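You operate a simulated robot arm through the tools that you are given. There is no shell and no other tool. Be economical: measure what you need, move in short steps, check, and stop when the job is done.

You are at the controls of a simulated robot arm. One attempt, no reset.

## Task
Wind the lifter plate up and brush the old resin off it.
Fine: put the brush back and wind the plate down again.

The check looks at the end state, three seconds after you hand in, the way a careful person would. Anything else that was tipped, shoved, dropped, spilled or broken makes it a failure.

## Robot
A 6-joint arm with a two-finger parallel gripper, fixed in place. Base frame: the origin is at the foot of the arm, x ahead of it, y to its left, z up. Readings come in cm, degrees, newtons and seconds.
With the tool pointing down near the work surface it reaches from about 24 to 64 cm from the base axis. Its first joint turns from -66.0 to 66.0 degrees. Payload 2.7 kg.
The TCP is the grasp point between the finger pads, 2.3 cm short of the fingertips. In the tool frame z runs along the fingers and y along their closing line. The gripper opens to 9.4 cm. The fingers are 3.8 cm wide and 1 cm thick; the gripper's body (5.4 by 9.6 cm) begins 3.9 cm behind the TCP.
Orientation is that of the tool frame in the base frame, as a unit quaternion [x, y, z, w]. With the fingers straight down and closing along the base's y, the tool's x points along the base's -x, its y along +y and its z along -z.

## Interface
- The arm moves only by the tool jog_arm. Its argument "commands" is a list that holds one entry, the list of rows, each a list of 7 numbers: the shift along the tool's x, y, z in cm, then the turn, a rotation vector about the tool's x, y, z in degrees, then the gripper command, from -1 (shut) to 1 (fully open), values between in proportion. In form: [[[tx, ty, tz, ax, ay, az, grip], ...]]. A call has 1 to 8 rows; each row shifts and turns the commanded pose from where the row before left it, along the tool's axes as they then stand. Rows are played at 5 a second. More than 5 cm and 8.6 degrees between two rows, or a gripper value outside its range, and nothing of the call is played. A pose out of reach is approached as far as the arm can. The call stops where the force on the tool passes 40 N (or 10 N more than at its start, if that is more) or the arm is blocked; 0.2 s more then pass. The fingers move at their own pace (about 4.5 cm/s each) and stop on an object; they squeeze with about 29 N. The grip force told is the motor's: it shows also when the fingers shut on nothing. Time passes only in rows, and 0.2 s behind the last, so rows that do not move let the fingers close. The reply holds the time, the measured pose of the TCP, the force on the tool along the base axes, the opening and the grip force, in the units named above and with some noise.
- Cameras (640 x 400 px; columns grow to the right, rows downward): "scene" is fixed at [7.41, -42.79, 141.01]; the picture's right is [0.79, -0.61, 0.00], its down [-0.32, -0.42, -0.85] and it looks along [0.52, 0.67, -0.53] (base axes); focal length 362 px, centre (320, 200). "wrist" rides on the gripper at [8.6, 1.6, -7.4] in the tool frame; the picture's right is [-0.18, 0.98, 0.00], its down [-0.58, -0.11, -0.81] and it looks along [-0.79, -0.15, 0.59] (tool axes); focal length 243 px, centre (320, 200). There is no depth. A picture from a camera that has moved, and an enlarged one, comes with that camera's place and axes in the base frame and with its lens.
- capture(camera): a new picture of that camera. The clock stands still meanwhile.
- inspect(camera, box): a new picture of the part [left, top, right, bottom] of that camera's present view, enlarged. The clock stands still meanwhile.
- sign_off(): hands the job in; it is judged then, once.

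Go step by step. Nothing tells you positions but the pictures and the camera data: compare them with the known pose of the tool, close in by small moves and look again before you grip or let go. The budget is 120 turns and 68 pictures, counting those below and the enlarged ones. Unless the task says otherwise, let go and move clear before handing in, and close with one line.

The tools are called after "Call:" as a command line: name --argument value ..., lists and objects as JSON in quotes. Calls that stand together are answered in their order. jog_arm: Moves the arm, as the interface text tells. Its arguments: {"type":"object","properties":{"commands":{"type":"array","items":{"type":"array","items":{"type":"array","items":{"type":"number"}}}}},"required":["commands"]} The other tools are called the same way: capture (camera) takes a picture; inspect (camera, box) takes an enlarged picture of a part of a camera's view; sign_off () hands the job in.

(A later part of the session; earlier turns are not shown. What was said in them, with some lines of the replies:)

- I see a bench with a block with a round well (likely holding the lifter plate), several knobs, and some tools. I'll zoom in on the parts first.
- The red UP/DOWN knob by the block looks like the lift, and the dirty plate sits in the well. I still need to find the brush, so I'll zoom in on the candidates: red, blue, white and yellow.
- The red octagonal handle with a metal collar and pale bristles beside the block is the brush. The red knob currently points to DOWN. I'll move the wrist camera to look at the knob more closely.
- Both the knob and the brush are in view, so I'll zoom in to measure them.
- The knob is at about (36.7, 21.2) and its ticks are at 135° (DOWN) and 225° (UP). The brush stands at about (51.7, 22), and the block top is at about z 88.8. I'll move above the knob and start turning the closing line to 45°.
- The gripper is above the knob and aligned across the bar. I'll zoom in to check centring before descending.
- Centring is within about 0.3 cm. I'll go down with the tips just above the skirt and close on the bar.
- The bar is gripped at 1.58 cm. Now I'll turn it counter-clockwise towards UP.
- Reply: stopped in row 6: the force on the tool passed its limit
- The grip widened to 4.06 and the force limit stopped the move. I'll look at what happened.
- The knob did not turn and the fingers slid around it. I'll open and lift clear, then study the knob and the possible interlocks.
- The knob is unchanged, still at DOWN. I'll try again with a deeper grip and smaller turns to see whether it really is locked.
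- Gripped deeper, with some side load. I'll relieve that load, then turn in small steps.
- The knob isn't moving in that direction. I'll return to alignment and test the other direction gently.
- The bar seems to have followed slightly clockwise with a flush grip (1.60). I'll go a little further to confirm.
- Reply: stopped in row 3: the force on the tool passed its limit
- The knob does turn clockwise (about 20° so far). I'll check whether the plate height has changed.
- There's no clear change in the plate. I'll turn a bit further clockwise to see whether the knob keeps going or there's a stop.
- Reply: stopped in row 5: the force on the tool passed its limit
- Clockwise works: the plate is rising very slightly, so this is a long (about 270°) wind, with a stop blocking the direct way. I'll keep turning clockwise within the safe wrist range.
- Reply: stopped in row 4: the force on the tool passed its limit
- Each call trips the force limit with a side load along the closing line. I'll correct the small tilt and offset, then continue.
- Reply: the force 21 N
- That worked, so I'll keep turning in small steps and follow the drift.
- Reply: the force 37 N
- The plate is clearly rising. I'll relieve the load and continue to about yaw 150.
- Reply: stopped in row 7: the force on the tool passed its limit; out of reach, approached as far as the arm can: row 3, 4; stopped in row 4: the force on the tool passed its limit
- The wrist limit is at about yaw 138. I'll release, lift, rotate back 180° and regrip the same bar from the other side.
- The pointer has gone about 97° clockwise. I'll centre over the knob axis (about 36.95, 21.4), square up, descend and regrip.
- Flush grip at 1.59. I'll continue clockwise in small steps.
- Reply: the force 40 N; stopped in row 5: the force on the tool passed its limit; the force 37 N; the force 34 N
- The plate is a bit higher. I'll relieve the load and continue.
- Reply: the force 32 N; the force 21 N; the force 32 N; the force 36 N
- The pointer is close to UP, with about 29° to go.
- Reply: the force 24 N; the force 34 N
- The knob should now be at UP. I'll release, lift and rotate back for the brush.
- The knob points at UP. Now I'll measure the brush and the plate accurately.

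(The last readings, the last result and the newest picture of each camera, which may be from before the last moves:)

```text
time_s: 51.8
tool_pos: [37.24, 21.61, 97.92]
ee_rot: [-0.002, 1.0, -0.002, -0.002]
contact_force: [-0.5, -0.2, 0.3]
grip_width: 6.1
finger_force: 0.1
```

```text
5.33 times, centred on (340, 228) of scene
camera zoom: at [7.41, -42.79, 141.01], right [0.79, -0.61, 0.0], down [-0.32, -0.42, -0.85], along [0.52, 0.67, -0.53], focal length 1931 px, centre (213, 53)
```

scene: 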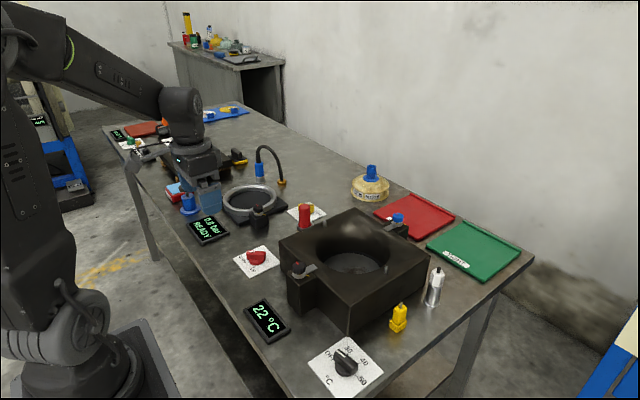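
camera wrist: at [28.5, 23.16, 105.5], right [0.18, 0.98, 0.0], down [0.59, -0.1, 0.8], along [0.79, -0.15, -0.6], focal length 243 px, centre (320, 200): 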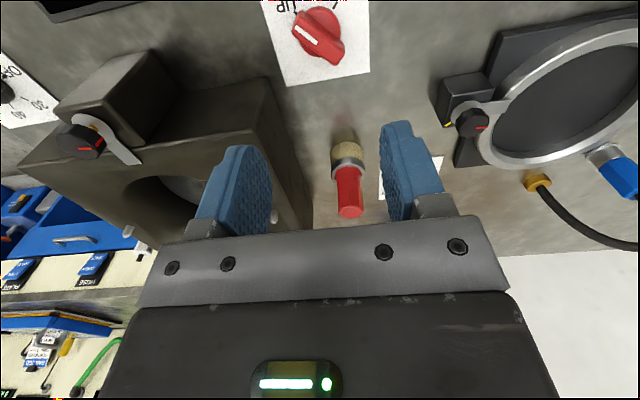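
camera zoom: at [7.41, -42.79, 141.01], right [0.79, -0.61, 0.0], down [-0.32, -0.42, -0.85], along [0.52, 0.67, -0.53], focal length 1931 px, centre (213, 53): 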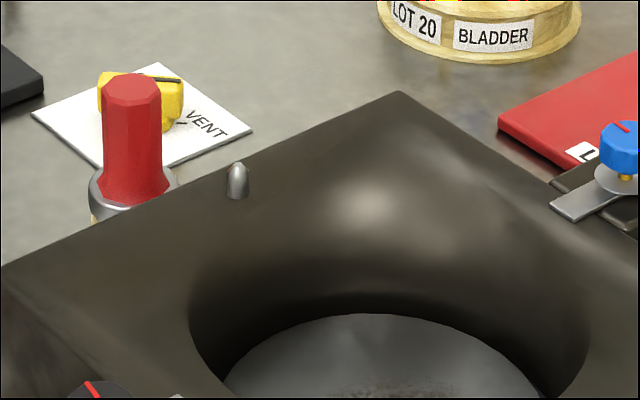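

The brush is at about (51.7, 22.3) with the handle top at about z 90. I'll move above it with the gripper open.

Call:
jog_arm --commands '[[[-3.6, 0.15, 0.7, 0, 0, 0, 1], [-3.6, 0.15, 0.7, 0, 0, 0, 1], [-3.6, 0.15, 0.7, 0, 0, 0, 1], [-3.6, 0.15, 0.7, 0, 0, 0, 1], [0, 0, 0, 0, 0, 0, 1]]]'

Call:
capture --camera "wrist"

Call:
inspect --camera "scene" --box '[230, 140, 390, 265]'

```text
time_s: 53.0
tool_pos: [51.51, 22.23, 95.15]
ee_rot: [-0.001, 1.0, -0.001, -0.003]
contact_force: [1.3, 0.1, -0.4]
grip_width: 9.41
finger_force: 0.1
```

```text
31 pictures are left
camera wrist: at [42.85, 23.73, 102.56], right [0.18, 0.98, 0.0], down [0.59, -0.11, 0.8], along [0.79, -0.15, -0.6], focal length 243 px, centre (320, 200)
```

wrist: 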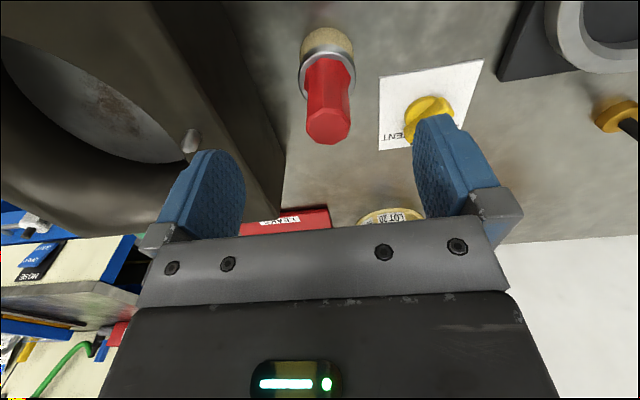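

```text
3.20 times, centred on (310, 202) of scene
camera zoom: at [7.42, -42.79, 141.01], right [0.79, -0.61, 0.0], down [-0.32, -0.42, -0.85], along [0.52, 0.67, -0.53], focal length 1159 px, centre (352, 192)
```

zoom: 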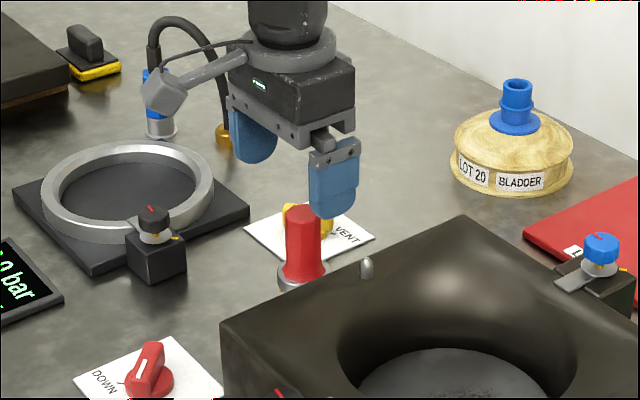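

Alignment looks within 0.4 cm. I'll descend around the handle, keeping the tips above the collar, and check before closing.

Call:
jog_arm --commands '[[[-0.15, 0.3, 2.5, 0, 0, 0, 1], [0, 0, 2.5, 0, 0, 0, 1], [0, 0, 2.5, 0, 0, 0, 1]]]'

Call:
capture --camera "wrist"

```text
time_s: 53.8
tool_pos: [51.66, 22.4, 87.62]
ee_rot: [-0.001, 1.0, -0.002, -0.003]
contact_force: [-0.2, -0.9, -0.4]
grip_width: 9.38
finger_force: 0.0
```

```text
29 pictures are left
camera wrist: at [42.84, 24.04, 95.08], right [0.18, 0.98, 0.0], down [0.59, -0.11, 0.8], along [0.79, -0.15, -0.6], focal length 243 px, centre (320, 200)
```

wrist: 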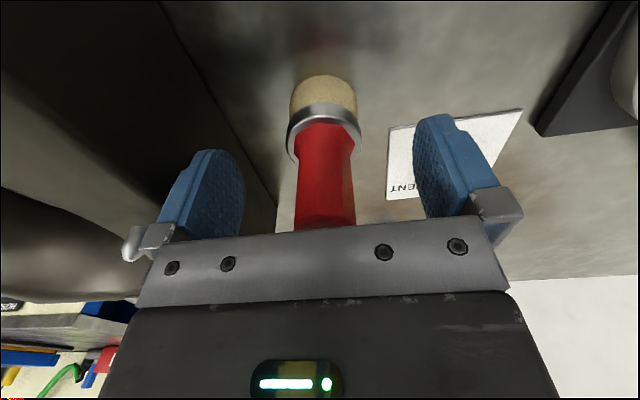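

Centred. I'll close on the handle.

Call:
jog_arm --commands '[[[0, 0, 0, 0, 0, 0, -1], [0, 0, 0, 0, 0, 0, -1], [0, 0, 0, 0, 0, 0, -1], [0, 0, 0, 0, 0, 0, -1], [0, 0, 0, 0, 0, 0, -1], [0, 0, 0, 0, 0, 0, -1]]]'

Call:
jog_arm --commands '[[[0, 0, -1.5, 0, 0, 0, -1], [0, 0, -4, 0, 0, 0, -1], [0, 0, -4, 0, 0, 0, -1], [0, 0, -1, 0, 0, 0, -1]]]'

Call:
capture --camera "wrist"

Call:
capture --camera "scene"

```text
time_s: 55.2
tool_pos: [51.47, 22.46, 87.63]
ee_rot: [-0.001, 1.0, -0.002, -0.002]
contact_force: [-1.0, 0.5, 0.3]
grip_width: 2.9
finger_force: 29.1
```

```text
time_s: 56.2
tool_pos: [51.57, 22.46, 98.09]
ee_rot: [0.0, 1.0, -0.002, -0.003]
contact_force: [-0.3, -0.8, -0.4]
grip_width: 2.92
finger_force: 28.7
```

```text
28 pictures are left
camera wrist: at [42.89, 24.01, 105.56], right [0.18, 0.98, 0.0], down [0.59, -0.11, 0.8], along [0.79, -0.15, -0.6], focal length 243 px, centre (320, 200)
```

wrist: 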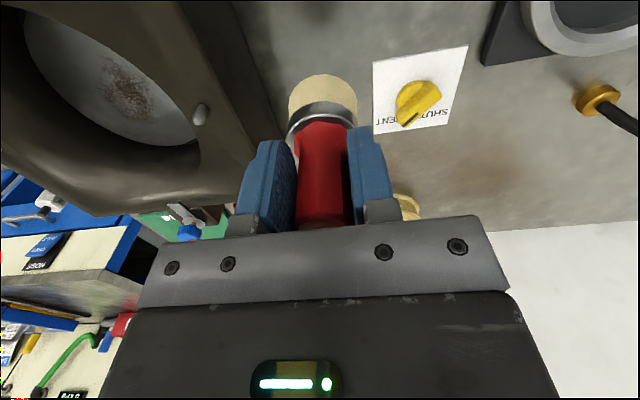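

```text
27 pictures are left
```

scene: 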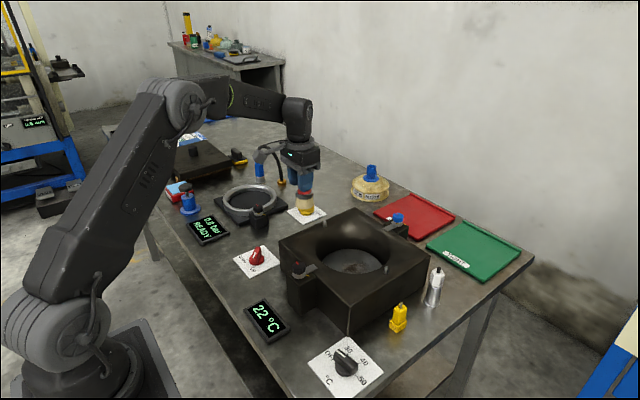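

The brush is held. I'll carry it towards the well and look at the plate from a better angle.

Call:
jog_arm --commands '[[[2.1, -4, -1, 0, 0, 0, -1], [2.1, -4, -1, 0, 0, 0, -1], [2.1, -4, -1, 0, 0, 0, -1], [2.1, -4, -1, 0, 0, 0, -1], [2.1, -4, -1, 0, 0, 0, -1]]]'

Call:
capture --camera "wrist"

```text
time_s: 57.4
tool_pos: [41.11, 2.34, 103.17]
ee_rot: [-0.001, 1.0, -0.002, -0.003]
contact_force: [-0.2, -0.1, -1.1]
grip_width: 2.93
finger_force: 29.2
```

```text
26 pictures are left
camera wrist: at [32.42, 3.92, 110.68], right [0.18, 0.98, 0.0], down [0.59, -0.11, 0.8], along [0.79, -0.15, -0.6], focal length 243 px, centre (320, 200)
```

wrist: 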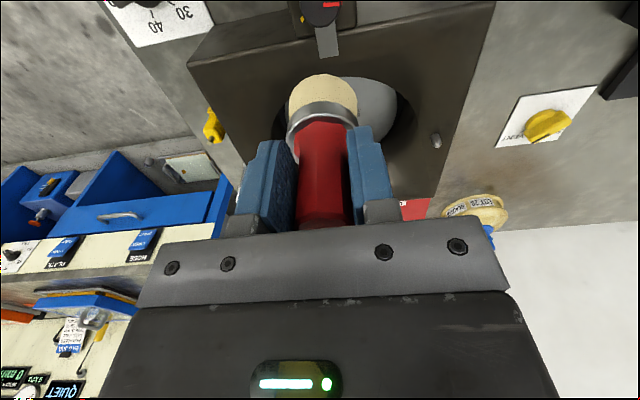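

The well centre is at about (51.7, 2.8). I'll move over it and lower slowly to near the rim.

Call:
jog_arm --commands '[[[-4, 0.2, 0, 0, 0, 0, -1], [-4, 0.2, 0, 0, 0, 0, -1], [-2.6, 0, 3, 0, 0, 0, -1], [0, 0, 3.5, 0, 0, 0, -1]]]'

Call:
inspect --camera "scene" --box '[280, 180, 420, 270]'

Call:
capture --camera "wrist"

```text
time_s: 58.4
tool_pos: [51.73, 2.92, 96.86]
ee_rot: [-0.001, 1.0, -0.003, -0.003]
contact_force: [0.0, 0.1, -1.1]
grip_width: 2.91
finger_force: 29.1
```

```text
4.44 times, centred on (350, 225) of scene
camera zoom: at [7.42, -42.79, 141.01], right [0.79, -0.61, 0.0], down [-0.32, -0.42, -0.85], along [0.52, 0.67, -0.53], focal length 1610 px, centre (187, 89)
```

zoom: 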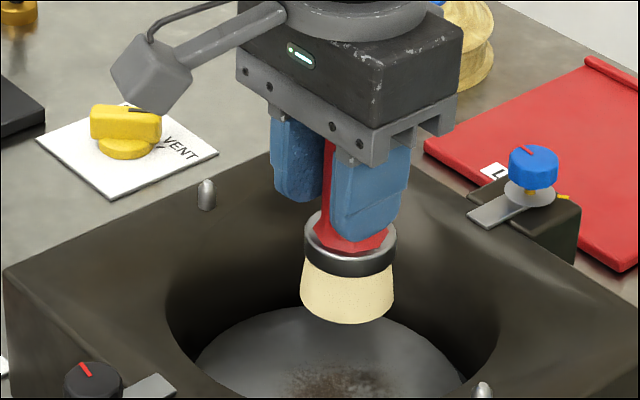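

```text
24 pictures are left
camera wrist: at [43.11, 4.52, 104.28], right [0.18, 0.98, 0.0], down [0.59, -0.11, 0.8], along [0.79, -0.15, -0.6], focal length 243 px, centre (320, 200)
```

wrist: 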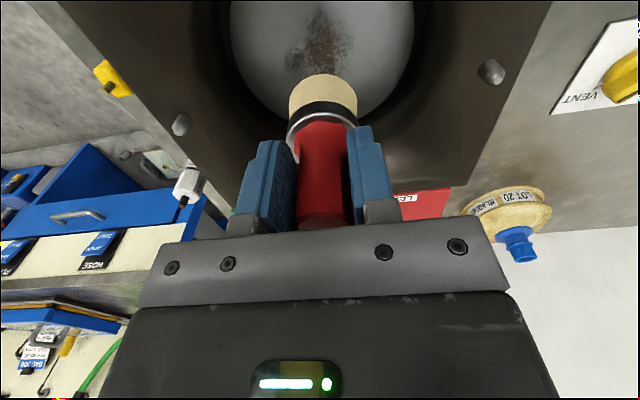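

The brush is above the stain, which runs about x 48.5–54 and y 0–6. I'll lower it step by step to find contact.

Call:
jog_arm --commands '[[[0, 0, 1.5, 0, 0, 0, -1], [0, 0, 1.5, 0, 0, 0, -1], [0, 0, 0.8, 0, 0, 0, -1], [0, 0, 0.8, 0, 0, 0, -1]]]'

Call:
inspect --camera "scene" --box '[280, 180, 420, 270]'

```text
time_s: 59.4
tool_pos: [51.71, 2.89, 92.1]
ee_rot: [-0.001, 1.0, -0.001, -0.002]
contact_force: [0.5, -0.5, -0.8]
grip_width: 2.91
finger_force: 28.7
```

```text
4.44 times, centred on (350, 225) of scene
camera zoom: at [7.42, -42.79, 141.01], right [0.79, -0.61, 0.0], down [-0.32, -0.42, -0.85], along [0.52, 0.67, -0.53], focal length 1610 px, centre (187, 89)
```

zoom: 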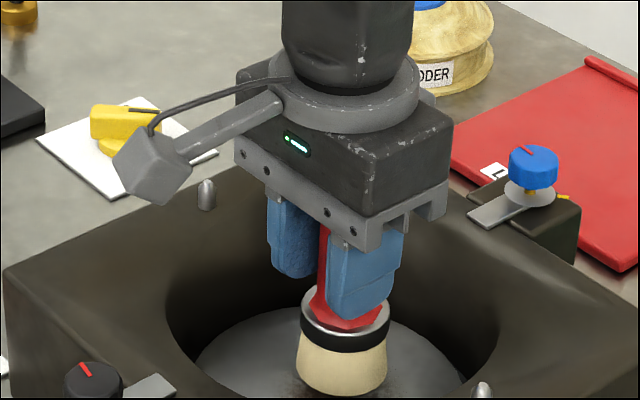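

Call:
jog_arm --commands '[[[0, 0, 0.3, 0, 0, 0, -1], [0, 0, 0.3, 0, 0, 0, -1], [0, 0, 0.3, 0, 0, 0, -1], [0, 0, 0, 0, 0, 0, -1]]]'

```text
time_s: 60.4
tool_pos: [51.75, 2.86, 91.24]
ee_rot: [-0.001, 1.0, -0.002, -0.003]
contact_force: [0.2, 0.3, -0.6]
grip_width: 2.9
finger_force: 28.7
```

Call:
jog_arm --commands '[[[0, 0, 0.25, 0, 0, 0, -1], [0, 0, 0.25, 0, 0, 0, -1], [0, 0, 0, 0, 0, 0, -1]]]'

Call:
jog_arm --commands '[[[0, 0, 0.25, 0, 0, 0, -1], [0, 0, 0, 0, 0, 0, -1]]]'

```text
time_s: 61.2
tool_pos: [51.7, 2.82, 90.75]
ee_rot: [-0.001, 1.0, -0.002, -0.003]
contact_force: [0.1, -0.2, -0.1]
grip_width: 2.88
finger_force: 28.9
```

```text
time_s: 61.8
tool_pos: [51.78, 2.84, 90.46]
ee_rot: [-0.002, 1.0, -0.001, -0.002]
contact_force: [-0.3, 0.3, 1.0]
grip_width: 2.89
finger_force: 28.7
```

Call:
jog_arm --commands '[[[0, 0, 0.2, 0, 0, 0, -1], [0, 0, 0, 0, 0, 0, -1]]]'

Call:
inspect --camera "wrist" --box '[220, 0, 420, 150]'

```text
time_s: 62.4
tool_pos: [51.83, 2.78, 90.36]
ee_rot: [-0.001, 1.0, -0.001, -0.002]
contact_force: [-1.6, 2.8, 8.7]
grip_width: 2.88
finger_force: 29.4
```

```text
2.67 times, centred on (320, 75) of wrist
camera zoom: at [43.11, 4.42, 97.8], right [0.18, 0.98, 0.0], down [0.58, -0.11, 0.8], along [0.79, -0.15, -0.59], focal length 647 px, centre (320, 533)
```

zoom: 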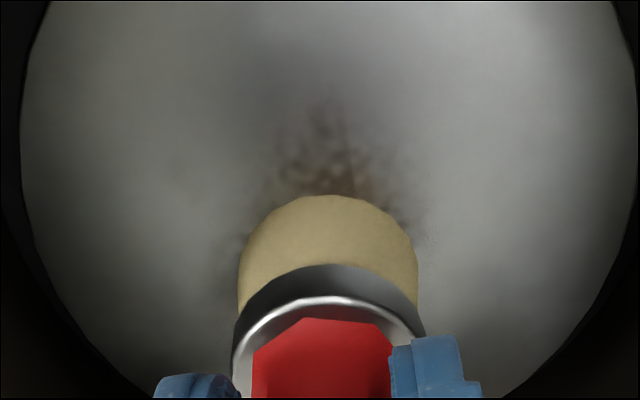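

Contact at 8.7 N, so the plate is at about z 82.8. I'll brush in strokes along x, then shift in y.

Call:
jog_arm --commands '[[[1.8, 0, 0, 0, 0, 0, -1], [1.8, 0, 0, 0, 0, 0, -1], [-1.8, 0, 0, 0, 0, 0, -1], [-1.8, 0, 0, 0, 0, 0, -1], [-1.8, 0, 0, 0, 0, 0, -1], [-1.8, 0, 0, 0, 0, 0, -1], [1.8, -1.5, 0, 0, 0, 0, -1], [1.8, 0, 0, 0, 0, 0, -1]]]'

Call:
jog_arm --commands '[[[1.8, 0, 0, 0, 0, 0, -1], [1.5, 0, 0, 0, 0, 0, -1], [-1.5, -1.2, 0, 0, 0, 0, -1], [-1.8, 0, 0, 0, 0, 0, -1], [-1.8, 0, 0, 0, 0, 0, -1], [0, 2, 0, 0, 0, 0, -1], [0, 2, 0, 0, 0, 0, -1], [0, 1.2, 0, 0, 0, 0, -1]]]'

Call:
jog_arm --commands '[[[1.8, 0, 0, 0, 0, 0, -1], [1.8, 0, 0, 0, 0, 0, -1], [1.2, -1.2, 0, 0, 0, 0, -1], [-1.8, 0, 0, 0, 0, 0, -1], [-1.8, 0, 0, 0, 0, 0, -1], [-1.2, 0, 0, 0, 0, 0, -1]]]'

Call:
inspect --camera "wrist" --box '[220, 0, 420, 150]'

```text
time_s: 64.2
tool_pos: [51.79, 1.32, 90.24]
ee_rot: [-0.001, 1.0, -0.002, -0.003]
contact_force: [-0.2, -0.1, -0.7]
grip_width: 2.88
finger_force: 29.0
```

```text
time_s: 66.0
tool_pos: [53.58, 5.39, 90.3]
ee_rot: [-0.001, 1.0, -0.002, -0.001]
contact_force: [-0.6, 0.0, -0.2]
grip_width: 0.0
finger_force: 29.9
```

```text
time_s: 67.4
tool_pos: [53.51, 4.12, 90.23]
ee_rot: [-0.002, 1.0, -0.002, -0.003]
contact_force: [-1.1, -0.5, -0.8]
grip_width: 0.0
finger_force: 28.8
```

```text
2.67 times, centred on (320, 75) of wrist
camera zoom: at [44.88, 5.68, 97.74], right [0.18, 0.98, 0.0], down [0.59, -0.11, 0.8], along [0.79, -0.15, -0.6], focal length 647 px, centre (320, 533)
```

zoom: 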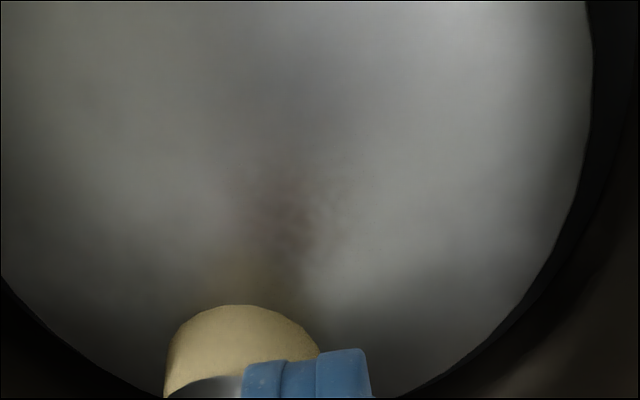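

The brush came out of the fingers, apparently still standing on the plate. I'll look carefully before moving.

Call:
inspect --camera "scene" --box '[280, 180, 420, 270]'

Call:
capture --camera "wrist"

```text
4.44 times, centred on (350, 225) of scene
camera zoom: at [7.41, -42.79, 141.01], right [0.79, -0.61, 0.0], down [-0.32, -0.42, -0.85], along [0.52, 0.67, -0.53], focal length 1610 px, centre (187, 89)
```

zoom: 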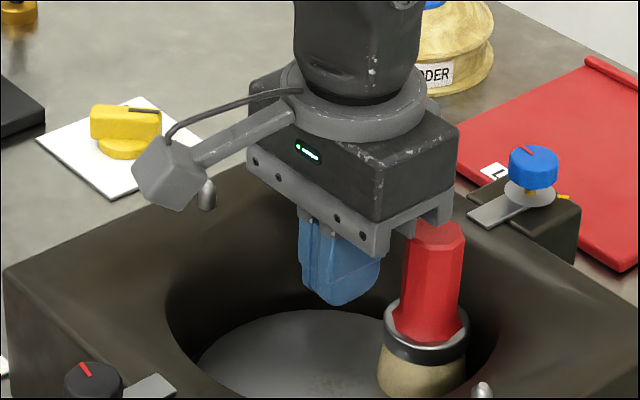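

```text
19 pictures are left
camera wrist: at [44.88, 5.68, 97.74], right [0.18, 0.98, 0.0], down [0.59, -0.11, 0.8], along [0.79, -0.15, -0.6], focal length 243 px, centre (320, 200)
```

wrist: 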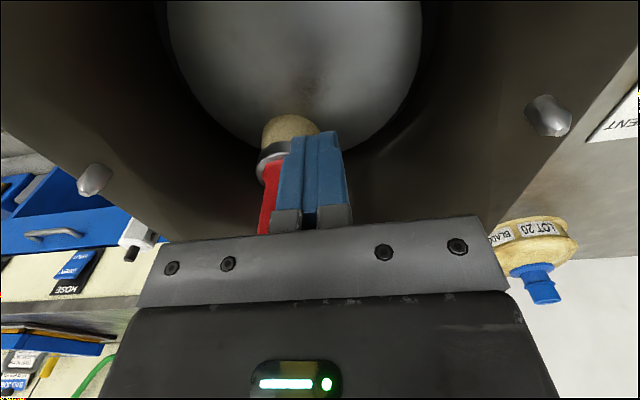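

The stain is nearly gone and the brush stands upright at about (56, 1). It slid out along x, between the pads, so from now on I'll stroke only along the closing line. I'll raise straight up, then line up above it.

Call:
jog_arm --commands '[[[0, 0.3, -2, 0, 0, 0, -1], [0, 0, -4, 0, 0, 0, -1], [0, 0, -4, 0, 0, 0, -1], [1.5, -1, -1, 0, 0, 0, 0], [1.5, -1, 0, 0, 0, 0, 1], [0, 0, 0, 0, 0, 0, 1], [0, 0, 0, 0, 0, 0, 1]]]'

Call:
capture --camera "wrist"

Call:
inspect --camera "scene" --box '[290, 190, 430, 280]'

```text
time_s: 69.0
tool_pos: [50.74, 2.5, 101.4]
ee_rot: [0.0, 1.0, -0.002, -0.003]
contact_force: [-1.0, 0.3, -0.3]
grip_width: 8.59
finger_force: 0.0
```

```text
18 pictures are left
camera wrist: at [41.99, 4.08, 108.79], right [0.18, 0.98, 0.0], down [0.59, -0.11, 0.8], along [0.79, -0.15, -0.6], focal length 243 px, centre (320, 200)
```

wrist: 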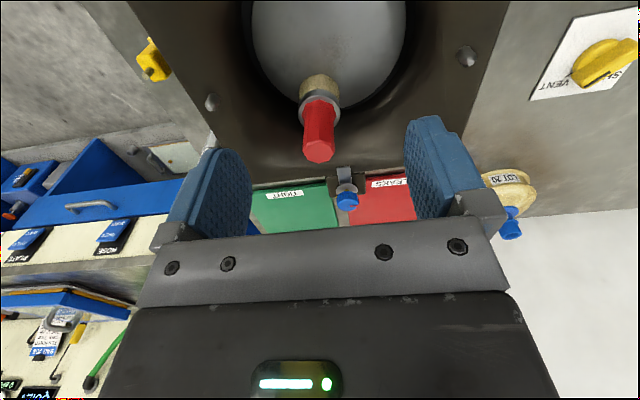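

```text
4.44 times, centred on (360, 235) of scene
camera zoom: at [7.41, -42.79, 141.01], right [0.79, -0.61, 0.0], down [-0.32, -0.42, -0.85], along [0.52, 0.67, -0.53], focal length 1610 px, centre (142, 44)
```

zoom: 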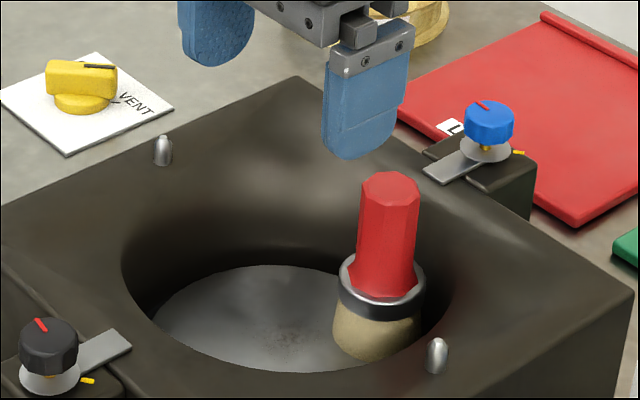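

Call:
inspect --camera "wrist" --box '[230, 0, 430, 165]'

```text
2.42 times, centred on (330, 82) of wrist
camera zoom: at [41.99, 4.08, 108.79], right [0.18, 0.98, 0.0], down [0.59, -0.11, 0.8], along [0.79, -0.15, -0.6], focal length 588 px, centre (296, 485)
```

zoom: 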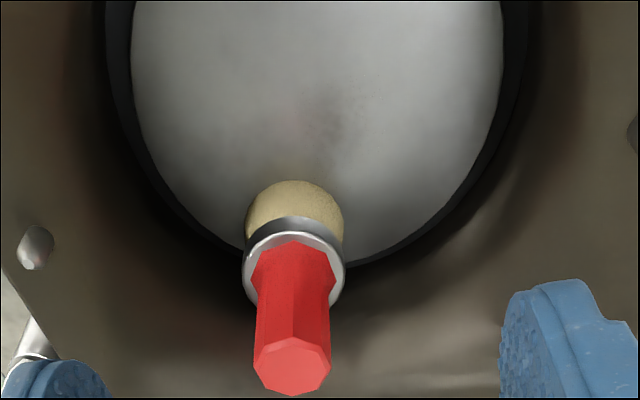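

Faint residue remains at about (52.3, 3.3). The brush stands upright at (56, 1.3). I'll regrip it with a small opening so the fingers clear the rim.

Call:
jog_arm --commands '[[[-2.3, -0.6, 0, 0, 0, 0, 0.15], [-2.4, -0.6, 0, 0, 0, 0, 0.15], [0, 0, 3, 0, 0, 0, 0.15], [0, 0, 2.4, 0, 0, 0, 0.15], [0, 0, 0, 0, 0, 0, 0.15]]]'

Call:
capture --camera "wrist"

```text
time_s: 70.2
tool_pos: [55.22, 1.25, 95.74]
ee_rot: [0.0, 1.0, -0.001, -0.002]
contact_force: [0.3, -0.2, 0.6]
grip_width: 5.41
finger_force: 0.1
```

```text
15 pictures are left
camera wrist: at [46.57, 2.85, 103.33], right [0.18, 0.98, 0.0], down [0.59, -0.11, 0.8], along [0.79, -0.15, -0.6], focal length 243 px, centre (320, 200)
```

wrist: 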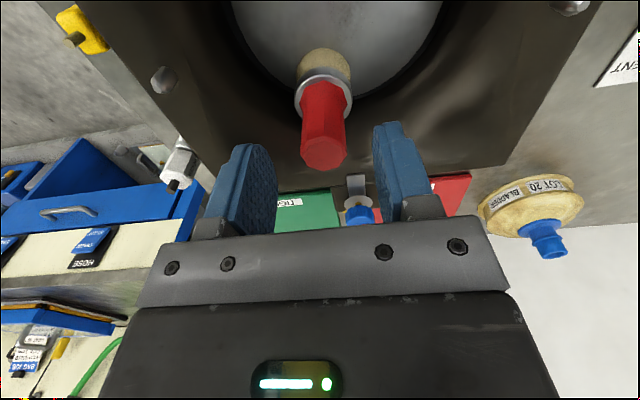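

Aligned. I'll descend and grip.

Call:
jog_arm --commands '[[[-0.4, 0, 2.4, 0, 0, 0, 0.15], [0, 0, 2.4, 0, 0, 0, 0.15], [0, 0, 0, 0, 0, 0, -1], [0, 0, 0, 0, 0, 0, -1], [0, 0, 0, 0, 0, 0, -1], [0, 0, 0, 0, 0, 0, -1]]]'

```text
time_s: 71.6
tool_pos: [55.63, 1.21, 91.02]
ee_rot: [-0.001, 1.0, -0.001, -0.003]
contact_force: [0.1, -0.1, -0.4]
grip_width: 2.92
finger_force: 29.4
```

Gripped. I'll lift slightly, move over the residue, lower again and stroke along y.

Call:
jog_arm --commands '[[[0, 0, -1, 0, 0, 0, -1], [2, 0, 0, 0, 0, 0, -1], [1.5, 0, 0, 0, 0, 0, -1], [0, 0, 0.7, 0, 0, 0, -1], [0, 0, 0.4, 0, 0, 0, -1]]]'

Call:
jog_arm --commands '[[[0, 1.3, 0, 0, 0, 0, -1], [0, 1.3, 0, 0, 0, 0, -1], [0, 1.3, 0, 0, 0, 0, -1], [0, -1.3, 0, 0, 0, 0, -1], [0, -1.3, 0, 0, 0, 0, -1], [0, -1.3, 0, 0, 0, 0, -1]]]'

```text
time_s: 72.8
tool_pos: [52.27, 1.31, 91.08]
ee_rot: [-0.001, 1.0, -0.001, -0.001]
contact_force: [-1.6, 0.7, 7.7]
grip_width: 2.89
finger_force: 28.9
```

```text
time_s: 74.2
tool_pos: [52.24, 1.3, 90.95]
ee_rot: [-0.001, 1.0, -0.001, -0.003]
contact_force: [0.3, -0.1, 1.0]
grip_width: 2.89
finger_force: 29.2
```

Still held, though the contact is light. I'll press slightly more and repeat, shifting a little in x.

Call:
jog_arm --commands '[[[0, 0, 0.15, 0, 0, 0, -1], [0, 1.3, 0, 0, 0, 0, -1], [0, 1.3, 0, 0, 0, 0, -1], [0, 1.3, 0, 0, 0, 0, -1], [0, -1.3, 0, 0, 0, 0, -1], [0, -1.3, 0, 0, 0, 0, -1], [0, -1.3, 0, 0, 0, 0, -1]]]'

Call:
jog_arm --commands '[[[0.8, 0, 0.1, 0, 0, 0, -1], [0, 1.3, 0, 0, 0, 0, -1], [0, 1.3, 0, 0, 0, 0, -1], [0, 1.3, 0, 0, 0, 0, -1], [0, -1.3, 0, 0, 0, 0, -1], [0, -1.3, 0, 0, 0, 0, -1], [0, -1.3, 0, 0, 0, 0, -1]]]'

```text
time_s: 75.8
tool_pos: [52.19, 1.25, 90.85]
ee_rot: [-0.001, 1.0, -0.002, -0.003]
contact_force: [-0.6, -0.8, 0.7]
grip_width: 2.89
finger_force: 29.5
```

```text
time_s: 77.4
tool_pos: [51.47, 1.3, 90.62]
ee_rot: [-0.001, 1.0, -0.001, -0.003]
contact_force: [-0.9, 2.2, 5.6]
grip_width: 2.88
finger_force: 28.8
```

Still held. I'll lift out and inspect the plate.

Call:
jog_arm --commands '[[[0, 0, -4, 0, 0, 0, -1], [0, 0, -4, 0, 0, 0, -1], [0, 0, -3, 0, 0, 0, -1], [1.5, 4, 0, 0, 0, 0, -1], [1.5, 4, 0, 0, 0, 0, -1], [1.5, 3, 0, 0, 0, 0, -1]]]'

Call:
inspect --camera "wrist" --box '[120, 0, 420, 170]'

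Call:
inspect --camera "scene" --box '[290, 190, 430, 280]'

```text
time_s: 78.8
tool_pos: [47.16, 12.33, 101.53]
ee_rot: [-0.002, 1.0, -0.002, -0.003]
contact_force: [0.9, 0.0, -1.0]
grip_width: 2.87
finger_force: 29.4
```

```text
2.13 times, centred on (270, 85) of wrist
camera zoom: at [38.4, 13.94, 108.96], right [0.18, 0.98, 0.0], down [0.59, -0.11, 0.8], along [0.79, -0.15, -0.59], focal length 518 px, centre (427, 445)
```

zoom: 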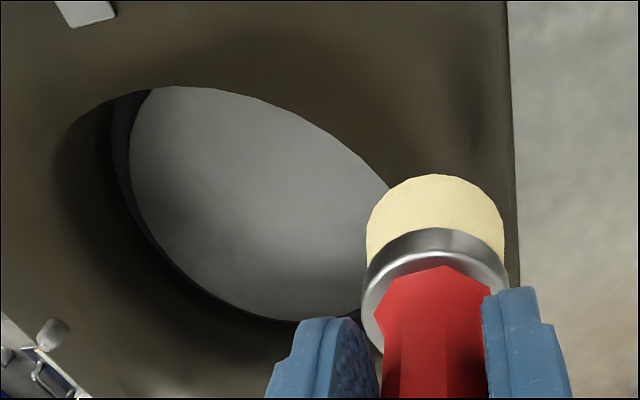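

```text
4.44 times, centred on (360, 235) of scene
camera zoom: at [7.41, -42.79, 141.01], right [0.79, -0.61, 0.0], down [-0.32, -0.42, -0.85], along [0.52, 0.67, -0.53], focal length 1610 px, centre (142, 44)
```

zoom: 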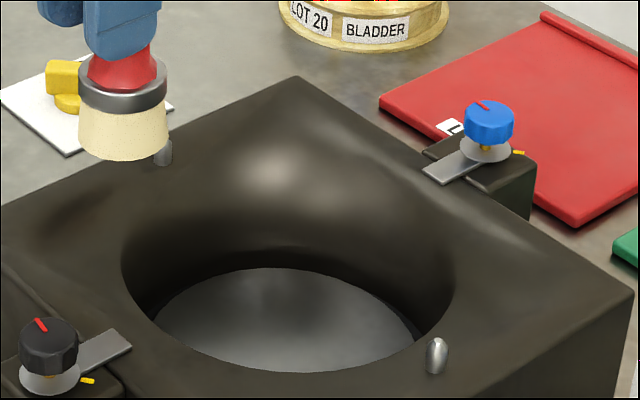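

The plate is clean. I'll take the brush back to its original spot at (51.6, 22.45).

Call:
jog_arm --commands '[[[-1.38, 3.37, 0, 0, 0, 0, -1], [-1.38, 3.37, 0, 0, 0, 0, -1], [-1.38, 3.37, 0, 0, 0, 0, -1], [0, 0, 4, 0, 0, 0, -1], [0, 0, 4, 0, 0, 0, -1], [0, 0, 4, 0, 0, 0, -1], [0, 0, 0, 0, 0, 0, -1]]]'

Call:
jog_arm --commands '[[[0, 0, 0.5, 0, 0, 0, -1], [0, 0, 0.4, 0, 0, 0, -1], [0, 0, 0.3, 0, 0, 0, -1], [0, 0, 0, 0, 0, 0, -1]]]'

Call:
inspect --camera "wrist" --box '[220, 40, 440, 240]'

```text
time_s: 80.4
tool_pos: [51.09, 22.17, 89.74]
ee_rot: [-0.001, 1.0, -0.002, -0.003]
contact_force: [-0.2, -0.1, -0.7]
grip_width: 2.85
finger_force: 28.8
```

```text
time_s: 81.4
tool_pos: [51.1, 22.34, 88.92]
ee_rot: [-0.002, 1.0, 0.001, 0.001]
contact_force: [0.2, -1.0, 22.0]
grip_width: 2.83
finger_force: 29.5
```

```text
2.00 times, centred on (330, 140) of wrist
camera zoom: at [42.35, 23.94, 96.21], right [0.18, 0.98, 0.0], down [0.58, -0.11, 0.81], along [0.79, -0.15, -0.59], focal length 485 px, centre (300, 320)
```

zoom: 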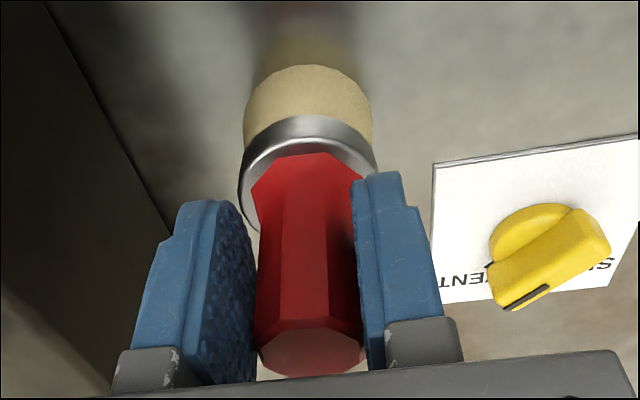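

It's in contact with the bench at 22 N. I'll ease off slightly, open and rise.

Call:
jog_arm --commands '[[[0, 0, -0.15, 0, 0, 0, -1], [0, 0, 0, 0, 0, 0, -0.2], [0, 0, 0, 0, 0, 0, 0.3], [0, 0, 0, 0, 0, 0, 0.6], [0, 0, 0, 0, 0, 0, 0.6]]]'

Call:
jog_arm --commands '[[[0, 0, -3, 0, 0, 0, 0.6], [0, 0, -4, 0, 0, 0, 0.6], [3, 0, -3, 0, 0, 0, 0.6]]]'

Call:
capture --camera "wrist"

```text
time_s: 82.6
tool_pos: [50.93, 22.38, 88.65]
ee_rot: [-0.001, 1.0, -0.002, -0.002]
contact_force: [0.0, -0.1, 1.1]
grip_width: 7.51
finger_force: 0.0
```

```text
time_s: 83.4
tool_pos: [48.08, 22.56, 98.81]
ee_rot: [-0.001, 1.0, -0.002, -0.002]
contact_force: [-0.1, 0.7, -0.8]
grip_width: 7.5
finger_force: 0.0
```

```text
11 pictures are left
camera wrist: at [39.37, 24.03, 106.29], right [0.18, 0.98, 0.0], down [0.59, -0.11, 0.8], along [0.79, -0.15, -0.6], focal length 243 px, centre (320, 200)
```

wrist: 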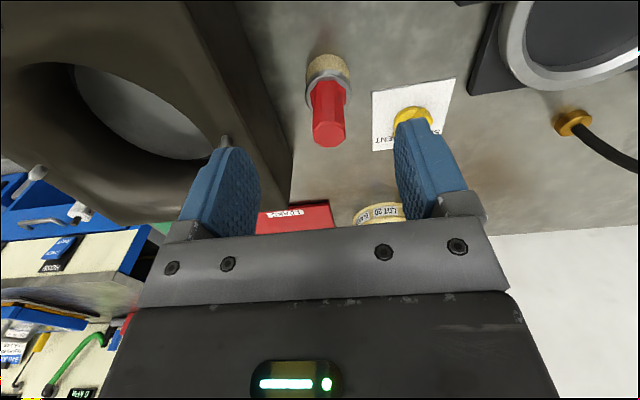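

The brush is standing upright in its place. Now back to the knob to wind the plate down counter-clockwise, starting from yaw 135.

Call:
jog_arm --commands '[[[3.7, -0.3, 0, 0, 0, 0, 0.2], [3.7, -0.3, 0, 0, 0, 0, 0.2], [3.7, -0.3, 0, 0, 0, 0, 0.2], [0, 0, 0, 0, 0, 8.5, 0.2], [0, 0, 0, 0, 0, 8.5, 0.2], [0, 0, 0, 0, 0, 8.5, 0.2], [0, 0, 0, 0, 0, 8.5, 0.2], [0, 0, 0, 0, 0, 8.5, 0.2]]]'

Call:
jog_arm --commands '[[[0, 0, 1, 0, 0, 8.5, 0.2], [0, 0, 1, 0, 0, 8.5, 0.2], [0, 0, 1, 0, 0, 8.5, 0.2], [0, 0, 1, 0, 0, 8.5, 0.2], [0, 0, 1, 0, 0, 8.5, 0.2], [0, 0, 1, 0, 0, 8.5, 0.2], [0, 0, 1, 0, 0, 8.5, 0.2], [0, 0, 1, 0, 0, 8.5, 0.2]]]'

Call:
jog_arm --commands '[[[0, 0, 0, 0, 0, 8.5, 0.2], [0, 0, 0, 0, 0, 8.5, 0.2], [0, 0, 0, 0, 0, 7.3, 0.2], [0, 0, 0, 0, 0, 0, 0.2]]]'

Call:
capture --camera "wrist"

```text
time_s: 85.2
tool_pos: [36.98, 21.51, 98.81]
ee_rot: [0.364, 0.932, -0.002, -0.002]
contact_force: [0.1, -0.2, 0.4]
grip_width: 5.65
finger_force: 0.0
```

```text
time_s: 87.0
tool_pos: [36.85, 21.37, 90.73]
ee_rot: [0.822, 0.57, -0.003, 0.0]
contact_force: [-0.4, 0.0, 0.3]
grip_width: 5.64
finger_force: 0.1
```

```text
time_s: 88.0
tool_pos: [37.03, 21.42, 90.83]
ee_rot: [0.923, 0.384, -0.002, 0.0]
contact_force: [0.7, 0.8, -0.3]
grip_width: 5.64
finger_force: 0.0
```

```text
10 pictures are left
camera wrist: at [44.12, 26.4, 98.13], right [0.57, -0.82, 0.0], down [-0.48, -0.33, 0.81], along [-0.67, -0.46, -0.59], focal length 243 px, centre (320, 200)
```

wrist: 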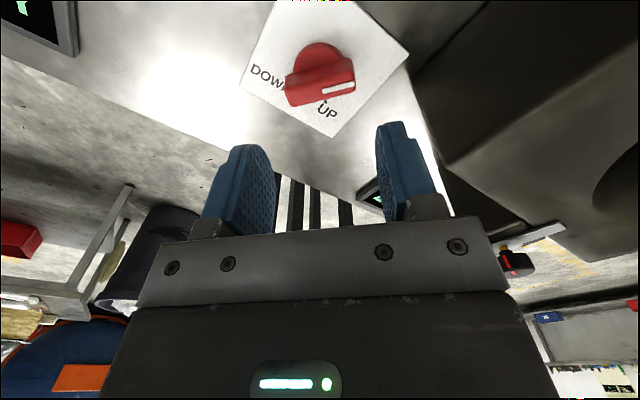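

The knob now points at about -40°, so pressing with the brush backdrove it partway. That does no harm. I'll realign to the bar (yaw about 40) and check.

Call:
jog_arm --commands '[[[0, 0, 0, 0, 0, -8.5, 0.2], [0, 0, 0, 0, 0, -8.5, 0.2], [0, 0, 0, 0, 0, -8.5, 0.2], [0, 0, 0, 0, 0, -8.5, 0.2], [0, 0, 0, 0, 0, -8.5, 0.2], [0, 0, 0, 0, 0, -8.5, 0.2], [0, 0, 0, 0, 0, -8.5, 0.2], [0, 0, 0, 0, 0, -8.5, 0.2]]]'

Call:
jog_arm --commands '[[[0, 0, 0, 0, 0, -8.5, 0.2], [0, 0, 0, 0, 0, -8.5, 0.2], [0, 0, 0, 0, 0, -8.5, 0.2], [0, 0, 0, 0, 0, -1.5, 0.2]]]'

Call:
inspect --camera "wrist" --box '[220, 0, 420, 150]'

```text
time_s: 89.8
tool_pos: [36.96, 21.5, 90.64]
ee_rot: [0.549, 0.836, -0.003, -0.001]
contact_force: [0.7, 0.1, -0.1]
grip_width: 5.64
finger_force: 0.0
```

```text
time_s: 90.8
tool_pos: [36.95, 21.48, 90.63]
ee_rot: [0.339, 0.941, -0.002, -0.002]
contact_force: [0.2, -0.3, -0.6]
grip_width: 5.65
finger_force: 0.0
```

```text
2.67 times, centred on (320, 75) of wrist
camera zoom: at [31.24, 28.22, 98.14], right [0.77, 0.64, -0.01], down [0.38, -0.45, 0.81], along [0.51, -0.62, -0.59], focal length 647 px, centre (320, 533)
```

zoom: 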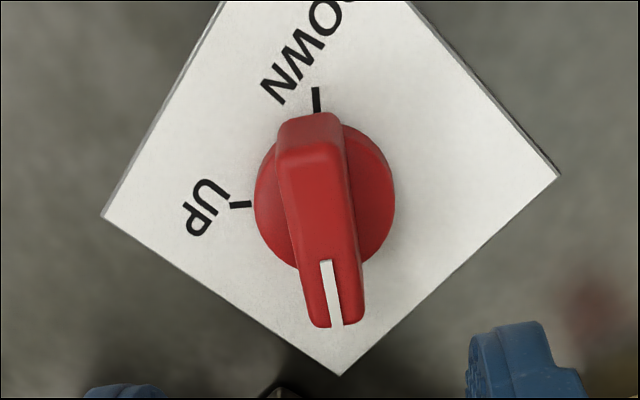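

The pointer is at about -40°, flush with the fingers. I'll descend, grip and wind counter-clockwise.

Call:
jog_arm --commands '[[[0, 0, 3.6, 0, 0, 0, 0.2], [0, 0, 3.5, 0, 0, 0, 0.2], [0, 0, 0, 0, 0, 0, -1], [0, 0, 0, 0, 0, 0, -1], [0, 0, 0, 0, 0, 0, -1], [0, 0, 0, 0, 0, 0, -1]]]'

Call:
jog_arm --commands '[[[0, 0, 0, 0, 0, -2.5, -1], [0, 0, 0, 0, 0, -2.5, -1], [0, 0, 0, 0, 0, -2.5, -1], [0, 0, 0, 0, 0, -2.5, -1], [0, 0, 0, 0, 0, -2.5, -1], [0, 0, 0, 0, 0, -2.5, -1], [0, 0, 0, 0, 0, -2.5, -1], [0, 0, 0, 0, 0, -2.5, -1]]]'

```text
time_s: 92.2
tool_pos: [36.97, 21.49, 83.43]
ee_rot: [0.339, 0.941, -0.003, -0.002]
contact_force: [2.1, 1.8, -5.2]
grip_width: 1.59
finger_force: 45.1
```

```text
time_s: 94.0
tool_pos: [36.98, 21.43, 83.56]
ee_rot: [0.171, 0.985, -0.001, -0.001]
contact_force: [24.7, 0.3, -24.1]
grip_width: 1.58
finger_force: 45.2
```

Call:
jog_arm --commands '[[[-0.15, 0, 0.08, 0, 0, -2.5, -1], [0, 0, 0, 0, 0, -2.5, -1], [0, 0, 0, 0, 0, -2.5, -1], [0, 0, 0, 0, 0, -2.5, -1], [0, 0, 0, 0, 0, -2.5, -1], [0, 0, 0, 0, 0, -2.5, -1], [0, 0, 0, 0, 0, -2.5, -1], [0, 0, 0, 0, 0, -2.5, -1]]]'

Call:
jog_arm --commands '[[[0, 0, 0, 0, 0, -2.5, -1], [0, 0, 0, 0, 0, -2.5, -1], [0, 0, 0, 0, 0, -2.5, -1], [0, 0, 0, 0, 0, -2.5, -1], [0, 0, 0, 0, 0, -2.5, -1], [0, 0, 0, 0, 0, -2.5, -1], [0, 0, 0, 0, 0, -2.5, -1], [0, 0, 0, 0, 0, -2.5, -1]]]'

```text
time_s: 95.8
tool_pos: [37.05, 21.46, 83.5]
ee_rot: [-0.003, 1.0, -0.001, -0.002]
contact_force: [0.6, 16.3, -0.2]
grip_width: 1.6
finger_force: 44.8
```

```text
time_s: 97.6
tool_pos: [37.0, 21.46, 83.56]
ee_rot: [-0.177, 0.984, -0.001, -0.002]
contact_force: [-8.3, 23.7, 7.6]
grip_width: 1.61
finger_force: 44.9
```

Call:
jog_arm --commands '[[[0, 0.12, 0, 0, 0, -2.5, -1], [0, 0, 0, 0, 0, -2.5, -1], [0, 0, 0, 0, 0, -2.5, -1], [0, 0, 0, 0, 0, -2.5, -1], [0, 0, 0, 0, 0, -2.5, -1], [0, 0, 0, 0, 0, -2.5, -1], [0, 0, 0, 0, 0, -2.5, -1], [0, 0, 0, 0, 0, -2.5, -1]]]'

Call:
jog_arm --commands '[[[0, 0, 0, 0, 0, -2.5, -1], [0, 0, 0, 0, 0, -2.5, -1], [0, 0, 0, 0, 0, -2.5, -1], [0, 0, 0, 0, 0, -2.5, -1], [0, 0, 0, 0, 0, -2.5, -1], [0, 0, 0, 0, 0, -2.5, -1]]]'

```text
time_s: 99.4
tool_pos: [37.0, 21.49, 83.59]
ee_rot: [-0.345, 0.939, -0.001, -0.002]
contact_force: [1.6, 13.4, 0.4]
grip_width: 1.57
finger_force: 45.5
```

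```text
time_s: 100.8
tool_pos: [36.94, 21.55, 83.51]
ee_rot: [-0.465, 0.885, -0.001, -0.002]
contact_force: [15.3, 7.6, 4.9]
grip_width: 1.58
finger_force: 44.5
```

The pointer is at about +55°. I'll release, lift, swing 180° and regrip for the last 80°.

Call:
jog_arm --commands '[[[0, 0, 0, 0, 0, 0, 0.2], [0, 0, 0, 0, 0, 0, 0.2], [0, 0, 0, 0, 0, 0, 0.2], [0, 0, -4, 0, 0, 0, 0.2], [0, 0, -3.5, 0, 0, 8.5, 0.2], [0, 0, 0, 0, 0, 8.5, 0.2], [0, 0, 0, 0, 0, 8.5, 0.2], [0, 0, 0, 0, 0, 8.5, 0.2]]]'

Call:
jog_arm --commands '[[[0, 0, 0, 0, 0, 8.5, 0.2], [0, 0, 0, 0, 0, 8.5, 0.2], [0, 0, 0, 0, 0, 8.5, 0.2], [0, 0, 0, 0, 0, 8.5, 0.2], [0, 0, 0, 0, 0, 8.5, 0.2], [0, 0, 0, 0, 0, 8.5, 0.2], [0, 0, 0, 0, 0, 8.5, 0.2], [0, 0, 0, 0, 0, 8.5, 0.2]]]'

Call:
jog_arm --commands '[[[0, 0, 0, 0, 0, 8.5, 0.2], [0, 0, 0, 0, 0, 8.5, 0.2], [0, 0, 0, 0, 0, 8.5, 0.2], [0, 0, 0, 0, 0, 8.5, 0.2], [0, 0, 0, 0, 0, 8.5, 0.2], [0, 0, 0, 0, 0, 8.5, 0.2], [0, 0, 0, 0, 0, 8.5, 0.2], [0, 0, 0, 0, 0, 8.5, 0.2]]]'

Call:
jog_arm --commands '[[[0, 0, 0, 0, 0, 8.5, 0.2], [0, 0, 0, 0, 0, 1.5, 0.2], [0, 0, 0, 0, 0, 0, 0.2]]]'

Call:
inspect --camera "wrist" --box '[220, 0, 420, 150]'

```text
time_s: 102.6
tool_pos: [37.06, 21.6, 90.97]
ee_rot: [-0.184, 0.983, -0.001, -0.003]
contact_force: [0.2, 0.1, -0.1]
grip_width: 5.63
finger_force: 0.0
```

```text
time_s: 104.4
tool_pos: [37.02, 21.59, 91.12]
ee_rot: [0.398, 0.917, -0.002, -0.002]
contact_force: [0.0, -0.1, 0.3]
grip_width: 5.65
finger_force: 0.1
```

```text
time_s: 106.2
tool_pos: [37.11, 21.5, 91.07]
ee_rot: [0.843, 0.538, -0.003, 0.0]
contact_force: [0.6, 0.9, -0.5]
grip_width: 5.63
finger_force: 0.0
```

```text
time_s: 107.0
tool_pos: [37.12, 21.54, 90.99]
ee_rot: [0.887, 0.462, -0.004, 0.0]
contact_force: [0.3, -0.3, 0.3]
grip_width: 5.66
finger_force: 0.1
```

```text
2.67 times, centred on (320, 75) of wrist
camera zoom: at [43.27, 27.73, 98.41], right [0.7, -0.71, 0.0], down [-0.42, -0.41, 0.81], along [-0.58, -0.57, -0.59], focal length 647 px, centre (320, 533)
```

zoom: 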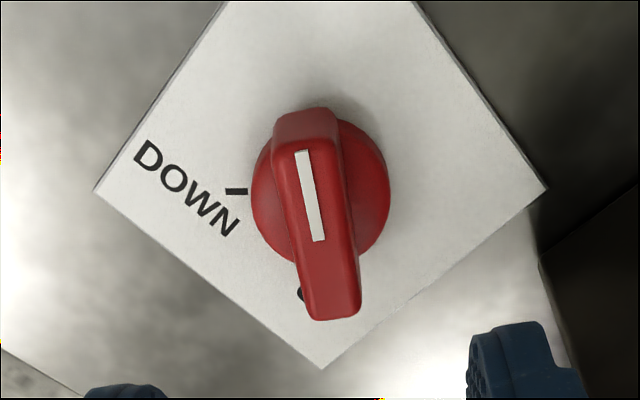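

Aligned. I'll descend, grip and finish winding to DOWN.

Call:
jog_arm --commands '[[[0, 0, 3.8, 0, 0, 0, 0.2], [0, 0, 3.65, 0, 0, 0, 0.2], [0, 0, 0, 0, 0, 0, -1], [0, 0, 0, 0, 0, 0, -1], [0, 0, 0, 0, 0, 0, -1], [0, 0, 0, 0, 0, 0, -1]]]'

Call:
jog_arm --commands '[[[0, 0, 0, 0, 0, -2.5, -1], [0, 0, 0, 0, 0, -2.5, -1], [0, 0, 0, 0, 0, -2.5, -1], [0, 0, 0, 0, 0, -2.5, -1], [0, 0, 0, 0, 0, -2.5, -1], [0, 0, 0, 0, 0, -2.5, -1], [0, 0, 0, 0, 0, -2.5, -1], [0, 0, 0, 0, 0, -2.5, -1]]]'

Call:
jog_arm --commands '[[[0, 0, 0, 0, 0, -2.5, -1], [0, 0, 0, 0, 0, -2.5, -1], [0, 0, 0, 0, 0, -2.5, -1], [0, 0, 0, 0, 0, -2.5, -1], [0, 0, 0, 0, 0, -2.5, -1], [0, 0, 0, 0, 0, -2.5, -1], [0, 0, 0, 0, 0, -2.5, -1], [0, 0, 0, 0, 0, -2.5, -1]]]'

```text
time_s: 108.4
tool_pos: [37.13, 21.63, 83.38]
ee_rot: [0.886, 0.464, -0.004, 0.001]
contact_force: [-9.3, 8.1, -4.5]
grip_width: 1.59
finger_force: 44.7
```

```text
time_s: 110.2
tool_pos: [37.06, 21.72, 83.47]
ee_rot: [0.791, 0.611, -0.003, 0.0]
contact_force: [7.2, 13.7, -25.2]
grip_width: 1.59
finger_force: 45.3
```

```text
time_s: 112.0
tool_pos: [37.07, 21.61, 83.67]
ee_rot: [0.674, 0.739, -0.003, -0.001]
contact_force: [-1.1, 18.4, -13.6]
grip_width: 1.58
finger_force: 45.3
```

Call:
jog_arm --commands '[[[0.1, 0, 0.08, 0, 0, -2.5, -1], [0, 0, 0, 0, 0, -2.5, -1], [0, 0, 0, 0, 0, -2.5, -1], [0, 0, 0, 0, 0, -2.5, -1], [0, 0, 0, 0, 0, -2.5, -1], [0, 0, 0, 0, 0, -2.5, -1], [0, 0, 0, 0, 0, -2.5, -1], [0, 0, 0, 0, 0, -2.5, -1]]]'

Call:
jog_arm --commands '[[[0, 0, 0, 0, 0, -2.5, -1], [0, 0, 0, 0, 0, -2.5, -1], [0, 0, 0, 0, 0, -2.5, -1], [0, 0, 0, 0, 0, -2.5, -1], [0, 0, 0, 0, 0, -2.5, -1], [0, 0, 0, 0, 0, -2.5, -1], [0, 0, 0, 0, 0, -2.5, -1], [0, 0, 0, 0, 0, -2.5, -1]]]'

```text
time_s: 113.8
tool_pos: [37.0, 21.46, 83.59]
ee_rot: [0.536, 0.844, -0.003, -0.001]
contact_force: [-0.9, -8.0, 19.4]
grip_width: 1.58
finger_force: 45.0
```

```text
time_s: 115.6
tool_pos: [36.96, 21.65, 83.56]
ee_rot: [0.381, 0.925, -0.002, -0.002]
contact_force: [0.0, -20.0, 22.1]
grip_width: 1.61
finger_force: 44.3
```

The knob should be at the DOWN stop. I'll nudge 3° more to seat it, then release and lift.

Call:
jog_arm --commands '[[[0, 0, 0, 0, 0, -1.5, -1], [0, 0, 0, 0, 0, -1.5, -1], [0, 0, 0, 0, 0, 0, -1]]]'

Call:
jog_arm --commands '[[[0, 0, 0, 0, 0, 0, 0.3], [0, 0, 0, 0, 0, 0, 0.3], [0, 0, 0, 0, 0, 0, 0.3], [0, 0, -4.5, 0, 0, 0, 0.3], [0, 0, -4.5, 0, 0, 0, 0.3], [0, 0, -4.5, 0, 0, 0, 0.3]]]'

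Call:
inspect --camera "wrist" --box '[220, 0, 420, 150]'

Call:
inspect --camera "scene" --box '[220, 190, 420, 315]'

```text
time_s: 116.4
tool_pos: [36.94, 21.49, 83.57]
ee_rot: [0.357, 0.934, -0.002, -0.002]
contact_force: [-1.4, -17.7, 26.3]
grip_width: 1.61
finger_force: 45.3
```

```text
time_s: 117.8
tool_pos: [37.14, 21.35, 96.84]
ee_rot: [0.356, 0.934, -0.002, -0.002]
contact_force: [0.2, 0.5, 0.4]
grip_width: 6.11
finger_force: 0.0
```

```text
2.67 times, centred on (320, 75) of wrist
camera zoom: at [31.66, 28.4, 104.37], right [0.79, 0.61, -0.01], down [0.37, -0.47, 0.81], along [0.49, -0.64, -0.59], focal length 647 px, centre (320, 533)
```

zoom: 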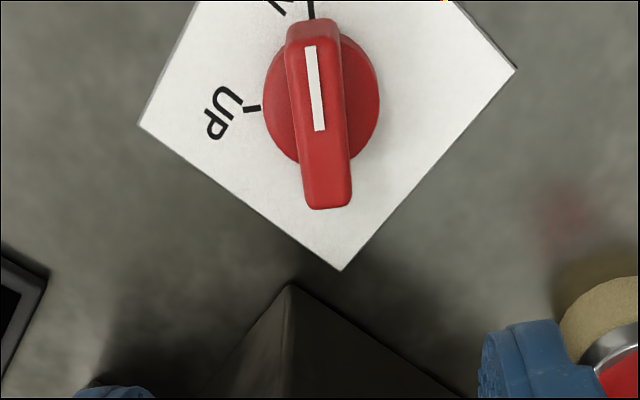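

```text
3.20 times, centred on (320, 252) of scene
camera zoom: at [7.41, -42.79, 141.01], right [0.79, -0.61, 0.0], down [-0.32, -0.42, -0.85], along [0.52, 0.67, -0.53], focal length 1159 px, centre (320, 32)
```

zoom: 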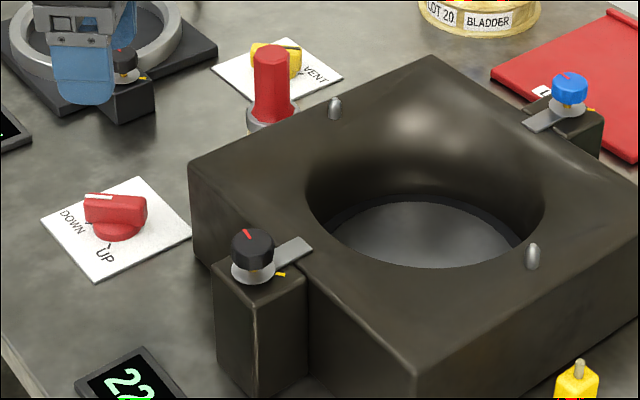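

The knob is at DOWN, the plate is lowered and the brush is back. One last close look at the plate and the whole scene.

Call:
inspect --camera "scene" --box '[315, 240, 395, 290]'

Call:
capture --camera "scene"

```text
8.00 times, centred on (355, 265) of scene
camera zoom: at [7.41, -42.79, 141.01], right [0.79, -0.61, 0.0], down [-0.32, -0.42, -0.85], along [0.52, 0.67, -0.53], focal length 2897 px, centre (40, -320)
```

zoom: 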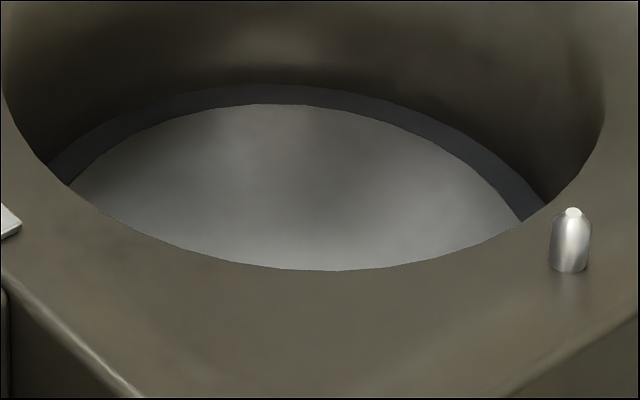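

```text
4 pictures are left
```

scene: 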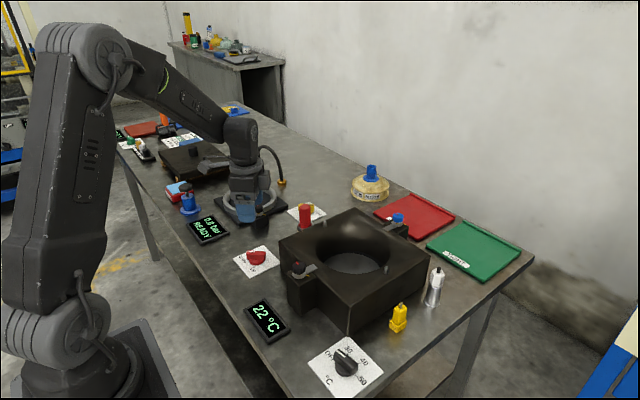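

The plate looks clean and is down, the brush is in place, nothing else has moved and the gripper is clear. I'm handing in.

Call:
sign_off

```text
The job is handed in.
```

The lifter plate was wound up, brushed clean and wound back down to DOWN, and the brush is standing back in its place. The brush slipped from the grip once while brushing and stayed upright on the plate, and pressing with it wound the plate partway down before I finished.
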